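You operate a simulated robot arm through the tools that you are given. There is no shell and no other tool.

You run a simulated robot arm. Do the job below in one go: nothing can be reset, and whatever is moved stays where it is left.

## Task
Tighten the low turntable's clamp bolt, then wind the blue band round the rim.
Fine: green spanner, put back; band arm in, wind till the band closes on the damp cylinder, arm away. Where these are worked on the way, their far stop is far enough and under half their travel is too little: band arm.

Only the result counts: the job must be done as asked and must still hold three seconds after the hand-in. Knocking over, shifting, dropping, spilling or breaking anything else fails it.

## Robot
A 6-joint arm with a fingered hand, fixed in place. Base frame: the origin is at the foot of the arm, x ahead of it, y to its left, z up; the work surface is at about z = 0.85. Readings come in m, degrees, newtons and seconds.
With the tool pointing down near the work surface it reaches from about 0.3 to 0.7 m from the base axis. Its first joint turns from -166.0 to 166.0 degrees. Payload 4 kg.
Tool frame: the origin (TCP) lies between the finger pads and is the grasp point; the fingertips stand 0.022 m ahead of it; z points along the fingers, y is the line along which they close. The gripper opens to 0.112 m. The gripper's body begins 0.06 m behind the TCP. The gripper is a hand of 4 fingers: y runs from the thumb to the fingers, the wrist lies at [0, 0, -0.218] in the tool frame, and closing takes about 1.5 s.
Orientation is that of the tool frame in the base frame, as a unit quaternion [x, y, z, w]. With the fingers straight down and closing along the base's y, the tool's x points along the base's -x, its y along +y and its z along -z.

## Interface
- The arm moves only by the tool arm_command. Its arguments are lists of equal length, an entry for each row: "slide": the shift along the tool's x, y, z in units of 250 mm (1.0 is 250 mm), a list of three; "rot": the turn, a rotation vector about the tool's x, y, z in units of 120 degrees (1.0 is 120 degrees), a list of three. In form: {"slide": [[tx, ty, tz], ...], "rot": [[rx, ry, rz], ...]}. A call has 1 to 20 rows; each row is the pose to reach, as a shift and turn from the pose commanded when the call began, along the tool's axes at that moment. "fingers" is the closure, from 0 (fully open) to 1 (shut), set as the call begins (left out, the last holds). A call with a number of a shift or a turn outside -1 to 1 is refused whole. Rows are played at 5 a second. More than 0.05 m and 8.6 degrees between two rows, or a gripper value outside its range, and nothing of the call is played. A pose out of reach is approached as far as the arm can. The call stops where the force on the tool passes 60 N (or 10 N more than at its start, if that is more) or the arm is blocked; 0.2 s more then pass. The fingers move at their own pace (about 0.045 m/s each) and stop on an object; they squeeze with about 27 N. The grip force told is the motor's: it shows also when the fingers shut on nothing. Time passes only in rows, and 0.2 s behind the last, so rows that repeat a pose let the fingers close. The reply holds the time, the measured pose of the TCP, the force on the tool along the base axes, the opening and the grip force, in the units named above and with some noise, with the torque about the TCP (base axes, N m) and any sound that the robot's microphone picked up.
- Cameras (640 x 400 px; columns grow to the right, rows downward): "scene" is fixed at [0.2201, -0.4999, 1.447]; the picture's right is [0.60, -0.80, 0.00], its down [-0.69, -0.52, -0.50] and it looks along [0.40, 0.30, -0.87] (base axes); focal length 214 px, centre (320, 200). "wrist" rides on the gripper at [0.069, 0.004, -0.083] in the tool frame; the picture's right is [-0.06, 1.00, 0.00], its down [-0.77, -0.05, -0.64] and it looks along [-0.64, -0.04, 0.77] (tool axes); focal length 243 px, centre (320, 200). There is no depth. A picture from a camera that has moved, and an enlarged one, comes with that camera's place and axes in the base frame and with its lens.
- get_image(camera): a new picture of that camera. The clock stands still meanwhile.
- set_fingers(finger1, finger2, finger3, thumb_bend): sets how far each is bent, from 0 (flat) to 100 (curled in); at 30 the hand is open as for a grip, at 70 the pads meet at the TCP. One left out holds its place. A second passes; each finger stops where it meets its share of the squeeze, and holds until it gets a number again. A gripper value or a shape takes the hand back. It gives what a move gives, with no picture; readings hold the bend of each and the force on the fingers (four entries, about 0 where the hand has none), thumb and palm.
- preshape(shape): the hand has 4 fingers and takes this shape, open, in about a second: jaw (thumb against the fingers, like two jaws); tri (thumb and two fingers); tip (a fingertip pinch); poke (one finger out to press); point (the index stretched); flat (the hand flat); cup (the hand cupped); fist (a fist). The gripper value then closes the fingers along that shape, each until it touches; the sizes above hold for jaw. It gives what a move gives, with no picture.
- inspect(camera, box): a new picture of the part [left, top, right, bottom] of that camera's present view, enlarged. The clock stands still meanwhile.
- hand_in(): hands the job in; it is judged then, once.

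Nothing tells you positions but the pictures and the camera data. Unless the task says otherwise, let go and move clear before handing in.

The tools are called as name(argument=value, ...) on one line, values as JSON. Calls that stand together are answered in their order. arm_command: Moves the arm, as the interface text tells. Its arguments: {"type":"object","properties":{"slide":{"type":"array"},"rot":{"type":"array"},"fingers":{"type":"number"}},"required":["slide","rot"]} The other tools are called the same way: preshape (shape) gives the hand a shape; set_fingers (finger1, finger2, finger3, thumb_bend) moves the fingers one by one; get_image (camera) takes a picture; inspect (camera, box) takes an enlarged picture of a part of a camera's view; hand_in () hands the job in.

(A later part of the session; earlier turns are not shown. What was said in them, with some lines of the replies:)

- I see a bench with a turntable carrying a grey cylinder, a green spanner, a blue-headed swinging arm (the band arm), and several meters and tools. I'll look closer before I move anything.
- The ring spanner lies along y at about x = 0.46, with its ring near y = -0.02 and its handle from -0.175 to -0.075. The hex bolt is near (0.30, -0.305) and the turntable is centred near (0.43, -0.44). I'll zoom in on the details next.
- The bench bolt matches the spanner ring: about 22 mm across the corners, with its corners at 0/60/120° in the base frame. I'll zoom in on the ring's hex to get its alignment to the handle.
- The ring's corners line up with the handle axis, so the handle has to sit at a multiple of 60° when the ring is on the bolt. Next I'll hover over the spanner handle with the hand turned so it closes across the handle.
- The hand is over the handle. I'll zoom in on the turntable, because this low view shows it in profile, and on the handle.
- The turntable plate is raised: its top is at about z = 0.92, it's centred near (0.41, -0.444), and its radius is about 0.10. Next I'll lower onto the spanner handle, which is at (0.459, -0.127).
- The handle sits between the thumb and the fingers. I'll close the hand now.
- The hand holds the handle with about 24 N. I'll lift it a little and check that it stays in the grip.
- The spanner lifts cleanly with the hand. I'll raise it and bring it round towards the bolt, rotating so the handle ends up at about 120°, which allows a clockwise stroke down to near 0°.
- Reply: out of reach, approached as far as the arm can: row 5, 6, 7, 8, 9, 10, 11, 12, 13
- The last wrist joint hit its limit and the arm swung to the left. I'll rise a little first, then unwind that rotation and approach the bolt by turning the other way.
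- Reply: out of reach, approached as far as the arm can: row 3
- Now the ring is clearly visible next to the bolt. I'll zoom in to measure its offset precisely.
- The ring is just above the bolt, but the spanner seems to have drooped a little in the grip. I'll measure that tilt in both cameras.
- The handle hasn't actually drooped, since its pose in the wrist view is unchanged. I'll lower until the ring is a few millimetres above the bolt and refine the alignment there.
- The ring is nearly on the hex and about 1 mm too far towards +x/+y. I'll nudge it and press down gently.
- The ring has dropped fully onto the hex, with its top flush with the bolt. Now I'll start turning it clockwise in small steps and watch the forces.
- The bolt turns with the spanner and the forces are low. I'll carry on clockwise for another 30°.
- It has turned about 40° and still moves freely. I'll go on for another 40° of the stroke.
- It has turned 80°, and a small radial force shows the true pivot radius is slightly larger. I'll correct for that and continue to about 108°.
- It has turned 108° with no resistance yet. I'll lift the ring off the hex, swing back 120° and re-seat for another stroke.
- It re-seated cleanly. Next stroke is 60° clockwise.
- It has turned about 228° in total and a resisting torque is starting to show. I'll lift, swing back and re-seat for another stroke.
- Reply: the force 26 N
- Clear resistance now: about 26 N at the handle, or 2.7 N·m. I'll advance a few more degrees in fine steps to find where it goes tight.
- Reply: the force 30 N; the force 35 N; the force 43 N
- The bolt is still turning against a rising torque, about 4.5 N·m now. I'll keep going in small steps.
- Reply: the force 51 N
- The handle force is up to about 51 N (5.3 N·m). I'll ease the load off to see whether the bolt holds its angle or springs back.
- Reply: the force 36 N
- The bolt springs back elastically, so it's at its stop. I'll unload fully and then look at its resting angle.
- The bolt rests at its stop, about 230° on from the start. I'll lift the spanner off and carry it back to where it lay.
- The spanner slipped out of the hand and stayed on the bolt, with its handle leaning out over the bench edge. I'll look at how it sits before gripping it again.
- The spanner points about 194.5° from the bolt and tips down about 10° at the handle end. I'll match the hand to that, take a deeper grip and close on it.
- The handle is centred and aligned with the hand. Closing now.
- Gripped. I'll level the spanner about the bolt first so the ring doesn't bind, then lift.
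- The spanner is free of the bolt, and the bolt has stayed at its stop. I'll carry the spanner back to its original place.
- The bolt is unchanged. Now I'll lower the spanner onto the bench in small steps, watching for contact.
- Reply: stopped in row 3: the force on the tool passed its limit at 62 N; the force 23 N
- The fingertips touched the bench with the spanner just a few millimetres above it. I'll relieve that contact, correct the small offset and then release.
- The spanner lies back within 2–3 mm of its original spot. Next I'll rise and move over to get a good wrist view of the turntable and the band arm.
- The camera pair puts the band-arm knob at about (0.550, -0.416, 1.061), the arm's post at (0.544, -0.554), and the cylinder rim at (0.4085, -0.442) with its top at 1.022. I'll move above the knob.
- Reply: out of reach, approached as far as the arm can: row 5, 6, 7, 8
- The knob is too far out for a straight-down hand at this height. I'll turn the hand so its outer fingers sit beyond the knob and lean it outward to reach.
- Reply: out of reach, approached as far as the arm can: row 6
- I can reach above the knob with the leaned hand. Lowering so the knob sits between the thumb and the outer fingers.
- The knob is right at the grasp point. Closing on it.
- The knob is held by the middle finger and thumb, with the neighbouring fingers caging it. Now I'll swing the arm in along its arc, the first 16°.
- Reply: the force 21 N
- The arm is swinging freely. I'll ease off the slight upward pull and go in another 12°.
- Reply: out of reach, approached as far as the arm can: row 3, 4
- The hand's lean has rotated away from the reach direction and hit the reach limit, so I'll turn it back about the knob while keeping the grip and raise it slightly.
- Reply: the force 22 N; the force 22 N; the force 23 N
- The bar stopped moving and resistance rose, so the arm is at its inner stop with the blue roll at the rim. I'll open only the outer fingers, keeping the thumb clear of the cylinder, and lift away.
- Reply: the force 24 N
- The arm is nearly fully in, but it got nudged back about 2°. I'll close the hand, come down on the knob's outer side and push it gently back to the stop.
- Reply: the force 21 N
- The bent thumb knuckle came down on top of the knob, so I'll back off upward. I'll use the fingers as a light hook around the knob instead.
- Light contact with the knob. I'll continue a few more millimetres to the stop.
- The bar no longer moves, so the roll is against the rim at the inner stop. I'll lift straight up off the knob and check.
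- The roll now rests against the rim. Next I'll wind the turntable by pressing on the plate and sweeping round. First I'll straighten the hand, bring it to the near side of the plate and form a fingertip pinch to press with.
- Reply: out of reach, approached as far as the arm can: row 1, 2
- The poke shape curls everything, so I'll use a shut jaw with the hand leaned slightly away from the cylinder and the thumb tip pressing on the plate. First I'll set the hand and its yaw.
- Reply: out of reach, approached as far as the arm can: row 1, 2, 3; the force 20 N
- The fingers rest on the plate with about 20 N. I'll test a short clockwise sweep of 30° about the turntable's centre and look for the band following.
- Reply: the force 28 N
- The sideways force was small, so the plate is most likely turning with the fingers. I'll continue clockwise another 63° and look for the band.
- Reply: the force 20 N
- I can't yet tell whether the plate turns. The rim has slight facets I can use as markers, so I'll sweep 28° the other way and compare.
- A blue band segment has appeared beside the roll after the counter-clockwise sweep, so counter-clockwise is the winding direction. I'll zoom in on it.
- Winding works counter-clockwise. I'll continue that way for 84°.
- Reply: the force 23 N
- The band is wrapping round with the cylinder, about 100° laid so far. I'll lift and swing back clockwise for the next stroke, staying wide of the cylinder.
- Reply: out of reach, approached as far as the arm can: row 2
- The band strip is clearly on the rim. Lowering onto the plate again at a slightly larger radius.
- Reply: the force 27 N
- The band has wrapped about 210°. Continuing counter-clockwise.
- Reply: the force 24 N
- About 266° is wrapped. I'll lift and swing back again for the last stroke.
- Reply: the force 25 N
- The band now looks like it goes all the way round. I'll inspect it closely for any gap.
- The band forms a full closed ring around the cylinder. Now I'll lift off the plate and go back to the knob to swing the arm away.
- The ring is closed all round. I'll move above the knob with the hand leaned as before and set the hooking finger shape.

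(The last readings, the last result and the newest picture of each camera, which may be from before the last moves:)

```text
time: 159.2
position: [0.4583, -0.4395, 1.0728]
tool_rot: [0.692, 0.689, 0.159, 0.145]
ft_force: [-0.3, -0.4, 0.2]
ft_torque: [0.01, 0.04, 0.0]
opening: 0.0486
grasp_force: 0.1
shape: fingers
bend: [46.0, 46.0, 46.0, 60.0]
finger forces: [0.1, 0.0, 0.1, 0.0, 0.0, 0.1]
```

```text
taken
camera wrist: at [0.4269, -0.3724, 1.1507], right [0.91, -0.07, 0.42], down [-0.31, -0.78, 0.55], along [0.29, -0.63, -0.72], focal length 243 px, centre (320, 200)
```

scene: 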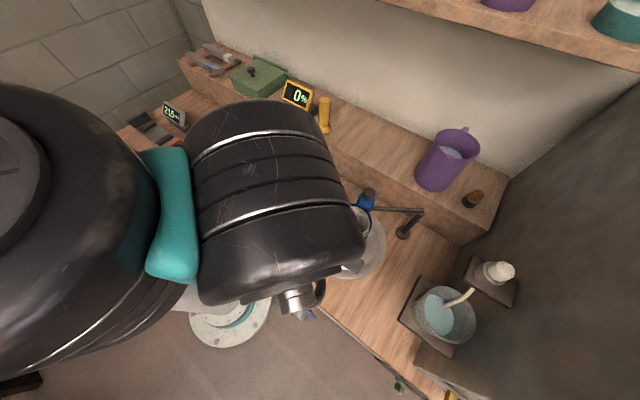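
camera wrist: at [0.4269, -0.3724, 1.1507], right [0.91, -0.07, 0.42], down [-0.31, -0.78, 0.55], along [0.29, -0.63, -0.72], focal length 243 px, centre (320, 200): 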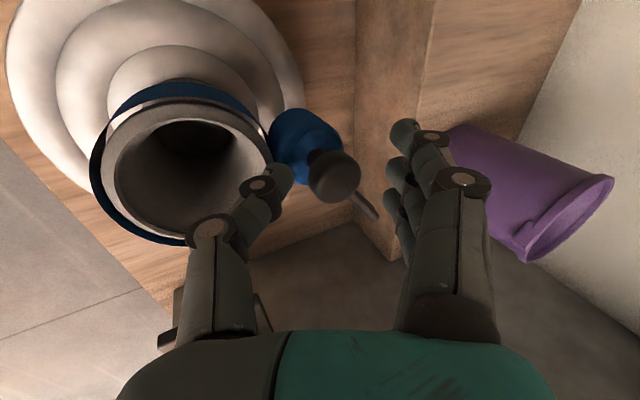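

arm_command(slide=[[0, 0.0363, 0.0168], [0.0301, 0.0873, 0.0411], [0.0544, 0.1438, 0.0679], [0.0544, 0.1438, 0.0679]], rot=[[0, 0, 0], [0, 0, 0], [0, 0, 0], [0, 0, 0]])

get_image(camera="wrist")

inspect(camera="scene", box=[310, 150, 430, 270])

```text
time: 160.2
position: [0.4979, -0.4263, 1.0721]
tool_rot: [0.691, 0.69, 0.159, 0.145]
ft_force: [-0.2, 0.3, 1.7]
ft_torque: [0.01, 0.03, 0.0]
opening: 0.0484
grasp_force: 0.7
shape: fingers
bend: [46.0, 46.0, 46.0, 60.0]
finger forces: [0.0, 0.1, 0.0, 0.0, 1.3, 0.1]
```

```text
taken
camera wrist: at [0.467, -0.3588, 1.1508], right [0.91, -0.07, 0.42], down [-0.31, -0.78, 0.55], along [0.29, -0.63, -0.72], focal length 243 px, centre (320, 200)
```

wrist: 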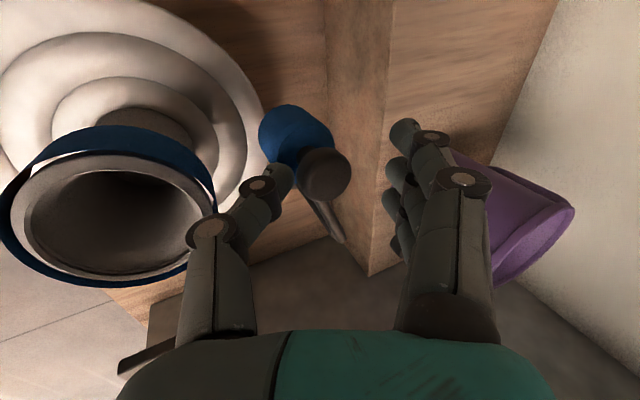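

```text
3.33 times, centred on (370, 210) of scene
camera zoom: at [0.2201, -0.4999, 1.447], right [0.6, -0.8, 0.0], down [-0.69, -0.52, -0.5], along [0.4, 0.3, -0.87], focal length 715 px, centre (153, 167)
```

zoom: 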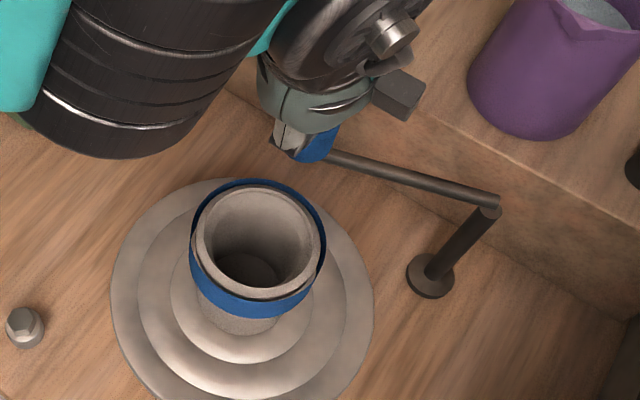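

The arm is coming away and the band stays on the cylinder. Continuing outward to the far stop.

arm_command(slide=[[0.0168, 0.0587, 0.0276], [0.0252, 0.1185, 0.0555], [0.0256, 0.1794, 0.0838], [0.0256, 0.1794, 0.0838]], rot=[[0, 0, 0], [0, 0, 0], [0, 0, 0], [0, 0, 0]])

get_image(camera="wrist")

inspect(camera="scene", box=[310, 150, 430, 270])

```text
time: 161.2
position: [0.5475, -0.4191, 1.0749]
tool_rot: [0.691, 0.69, 0.16, 0.147]
ft_force: [-11.7, 2.8, 16.4]
ft_torque: [0.11, 0.64, -0.03]
opening: 0.0534
grasp_force: 10.6
shape: fingers
bend: [46.0, 46.0, 46.0, 60.0]
finger forces: [0.0, 0.0, 0.0, 0.0, 20.9, 0.0]
```

```text
taken
camera wrist: at [0.5153, -0.3516, 1.1527], right [0.9, -0.07, 0.42], down [-0.31, -0.78, 0.55], along [0.29, -0.63, -0.72], focal length 243 px, centre (320, 200)
```

wrist: 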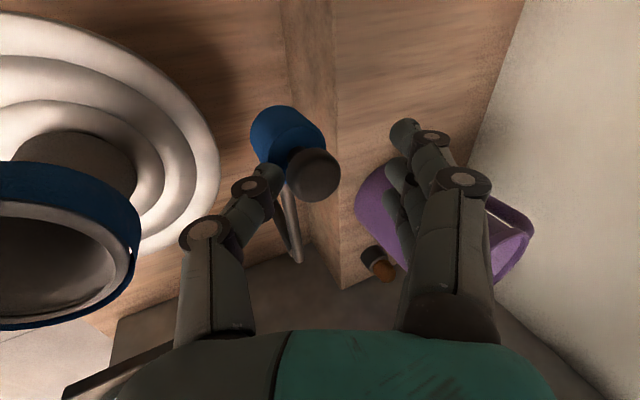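

```text
3.33 times, centred on (370, 210) of scene
camera zoom: at [0.2201, -0.4999, 1.447], right [0.6, -0.8, 0.0], down [-0.69, -0.52, -0.5], along [0.4, 0.3, -0.87], focal length 715 px, centre (153, 167)
```

zoom: 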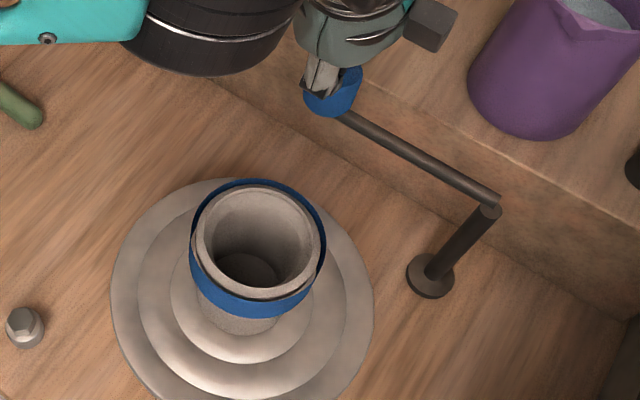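

The arm is against its outer stop, back where it started. I'll back the thumb off and lift away.

arm_command(slide=[[0, -0.0181, -0.0084], [0, -0.0363, -0.0168], [0.0, -0.0022, -0.0895], [0, 0.0319, -0.162], [0, 0.066, -0.2345], [0, 0.066, -0.2345]], rot=[[0, 0, 0], [0, 0, 0], [0, 0, 0], [0, 0, 0], [0, 0, 0], [0, 0, 0]])

get_image(camera="wrist")

inspect(camera="scene", box=[310, 150, 430, 270])

```text
time: 162.7
position: [0.5347, -0.4213, 1.1291]
tool_rot: [0.691, 0.69, 0.159, 0.145]
ft_force: [-1.0, 0.3, 0.6]
ft_torque: [0.03, 0.0, 0.0]
opening: 0.0487
grasp_force: 0.0
shape: fingers
bend: [46.0, 46.0, 46.0, 60.0]
finger forces: [0.0, 0.0, 0.0, 0.0, 0.1, 0.0]
out of reach, approached as far as the arm can: row 5, 6
```

```text
taken
camera wrist: at [0.5023, -0.3536, 1.2076], right [0.91, -0.07, 0.42], down [-0.31, -0.78, 0.55], along [0.29, -0.63, -0.72], focal length 243 px, centre (320, 200)
```

wrist: 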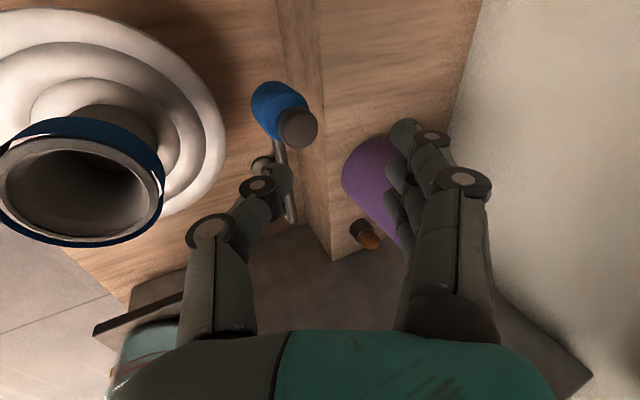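

```text
3.33 times, centred on (370, 210) of scene
camera zoom: at [0.2201, -0.4999, 1.447], right [0.6, -0.8, 0.0], down [-0.69, -0.52, -0.5], along [0.4, 0.3, -0.87], focal length 715 px, centre (153, 167)
```

zoom: 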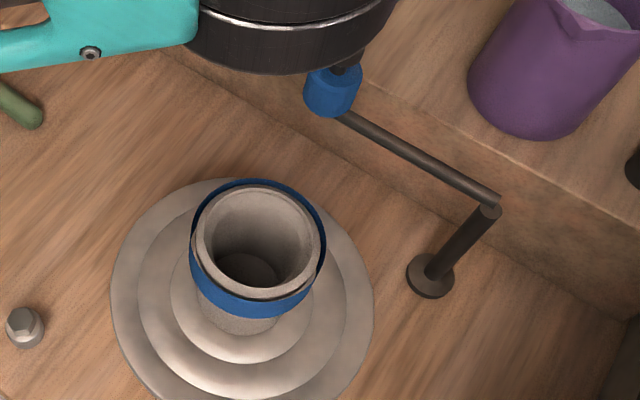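

arm_command(slide=[[0, -0.12, -0.07], [0, -0.25, -0.14], [0, -0.4, -0.21], [0, -0.544, -0.28], [0.15, -0.6, -0.32], [0.3, -0.62, -0.34]], rot=[[0, 0, 0], [0.06, 0, 0], [0.12, 0, 0], [0.18, 0, 0], [0.2083, 0, 0], [0.2083, 0, 0]], fingers=0)

get_image(camera="scene")

get_image(camera="wrist")

```text
time: 164.1
position: [0.3714, -0.3639, 1.1679]
tool_rot: [0.707, 0.707, 0.006, -0.011]
ft_force: [-0.4, -0.7, -0.2]
ft_torque: [0.01, 0.02, 0.04]
opening: 0.1115
grasp_force: 0.1
shape: jaw
bend: [30.0, 30.0, 30.0, 30.0]
finger forces: [0.0, 0.0, 0.0, 0.0, 0.0, 0.0]
out of reach, approached as far as the arm can: row 5, 6
```

```text
taken
```

scene: 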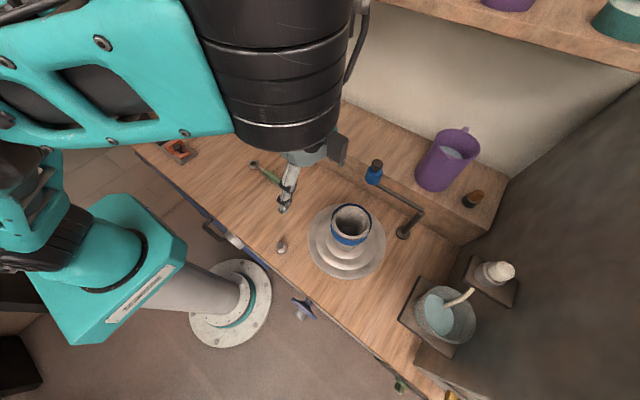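

```text
taken
camera wrist: at [0.3774, -0.2966, 1.2524], right [1.0, -0.06, -0.01], down [-0.04, -0.78, 0.63], along [-0.04, -0.62, -0.78], focal length 243 px, centre (320, 200)
```

wrist: 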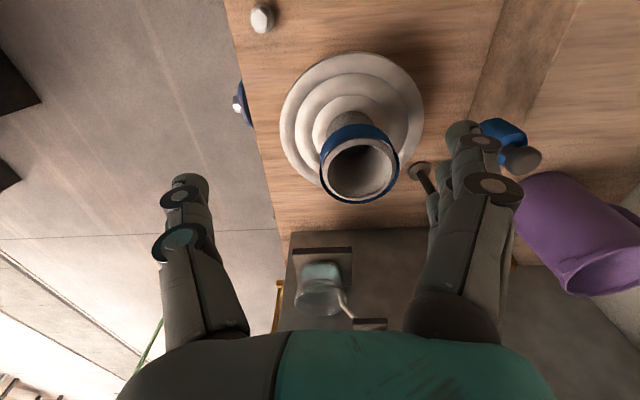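

The arm is back out and the band ring sits on the cylinder. I'll check the band, bolt and spanner closely before handing in.

inspect(camera="wrist", box=[300, 100, 420, 220])

inspect(camera="scene", box=[322, 195, 378, 255])

inspect(camera="scene", box=[264, 234, 300, 258])

inspect(camera="scene", box=[360, 150, 430, 245])

```text
3.33 times, centred on (360, 160) of wrist
camera zoom: at [0.3774, -0.2966, 1.2524], right [1.0, -0.06, -0.01], down [-0.04, -0.78, 0.63], along [-0.04, -0.62, -0.78], focal length 809 px, centre (187, 333)
```

zoom: 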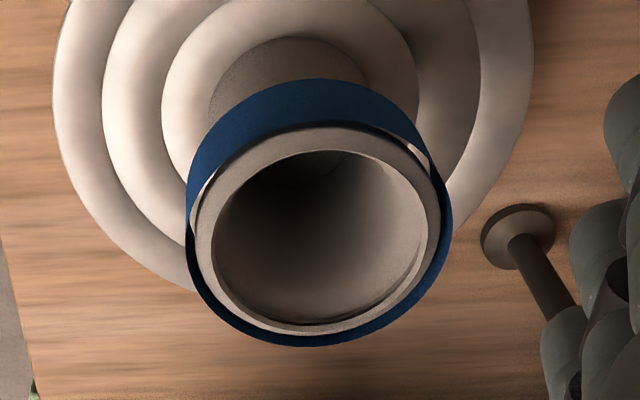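

```text
6.67 times, centred on (350, 225) of scene
camera zoom: at [0.2201, -0.4999, 1.447], right [0.6, -0.8, 0.0], down [-0.69, -0.52, -0.5], along [0.4, 0.3, -0.87], focal length 1430 px, centre (120, 33)
```

zoom: 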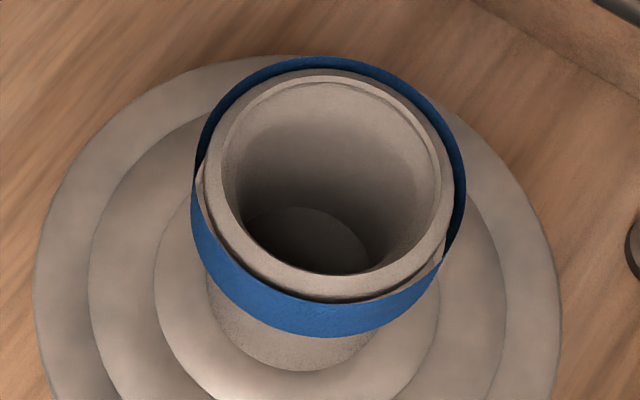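

```text
16.00 times, centred on (282, 246) of scene
camera zoom: at [0.2201, -0.4999, 1.447], right [0.6, -0.8, 0.0], down [-0.69, -0.52, -0.5], along [0.4, 0.3, -0.87], focal length 3432 px, centre (928, -536)
```

zoom: 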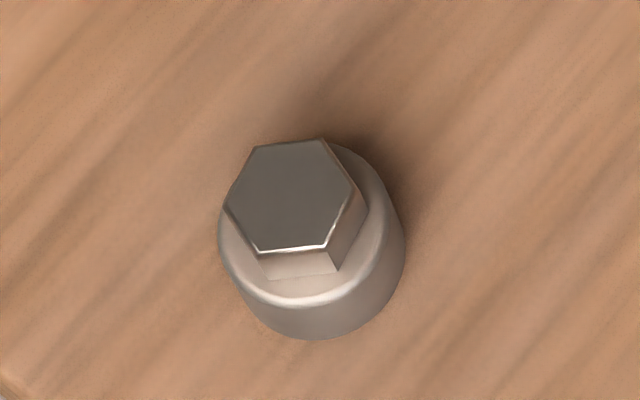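

```text
4.21 times, centred on (395, 198) of scene
camera zoom: at [0.2201, -0.4999, 1.447], right [0.6, -0.8, 0.0], down [-0.69, -0.52, -0.5], along [0.4, 0.3, -0.87], focal length 903 px, centre (4, 210)
```

zoom: 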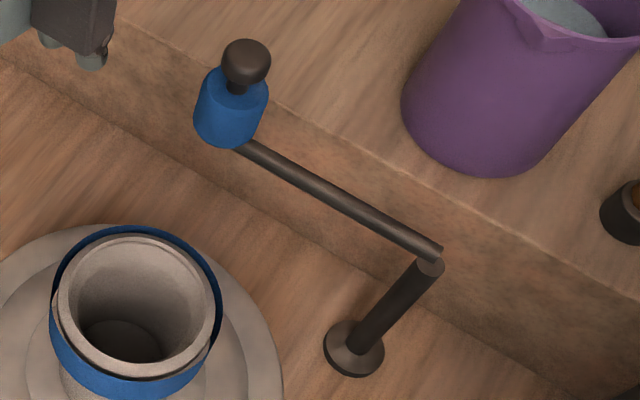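

Everything checks out: the band ring is closed, the arm is back at its outer stop, the bolt is at its tightened stop and the spanner is in its place. I'll pull the hand clear before handing in.

arm_command(slide=[[0.1, 0, -0.05], [0.2, 0, -0.1], [0.3, 0, -0.15], [0.4, 0, -0.2], [0.4, 0, -0.2], [0.4, 0, -0.2]], rot=[[0, 0, 0], [0, 0, 0], [0, 0, 0], [0, 0, 0], [0, 0, 0], [0, 0, 0]])

get_image(camera="scene")

inspect(camera="scene", box=[240, 140, 440, 290])

```text
time: 165.4
position: [0.3744, -0.2651, 1.2213]
tool_rot: [0.707, 0.707, 0.006, -0.009]
ft_force: [0.5, 0.0, 0.2]
ft_torque: [0.0, -0.03, -0.04]
opening: 0.112
grasp_force: 0.0
shape: jaw
bend: [30.0, 30.0, 30.0, 30.0]
finger forces: [0.0, 0.0, 0.0, 0.0, 0.0, 0.1]
```

```text
taken
```

scene: 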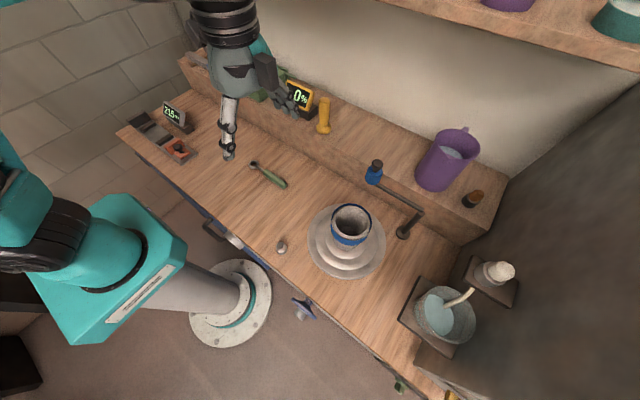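

```text
2.67 times, centred on (340, 215) of scene
camera zoom: at [0.2201, -0.4999, 1.447], right [0.6, -0.8, 0.0], down [-0.69, -0.52, -0.5], along [0.4, 0.3, -0.87], focal length 572 px, centre (267, 160)
```

zoom: 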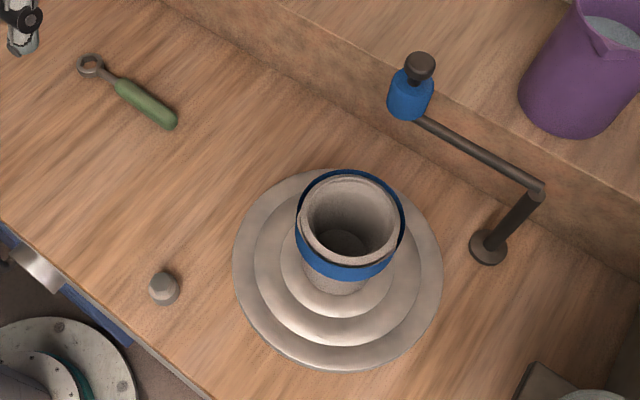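

The scene shows the work finished: the spanner is in its place, the bolt is tightened, the band is closed on the rim, the band arm is away and the hand is clear. I'm handing in.

hand_in()

```text
The job is handed in.
```

I've finished the job and handed it in. I can't see the verdict from here.

- **Clamp bolt:** I turned it clockwise about 230° with the green spanner, until it hit its stop. I pushed it to about 5 N·m; it sprang back to the stop when I let off and has stayed there since.
- **Green spanner:** It's back within about 2–3 mm of where it lay. It slipped out of the hand once while still on the bolt. When I put it back, I let go with it still a few millimetres above the bench.
- **Blue band:** I swung the band arm in to its stop and turned the turntable counter-clockwise a little over one full turn. The band now shows as a closed ring round the cylinder's rim. I turned the plate clockwise about 90° first to find the winding direction; nothing wound that way.
- **Band arm:** It's back out at its far stop, where it started.

While turning the spanner towards the bolt, a wrist joint hit its limit and the arm swung out over the left end of the bench. It touched nothing. In the last pictures everything else was still in place, and the hand was open and clear of the bench.
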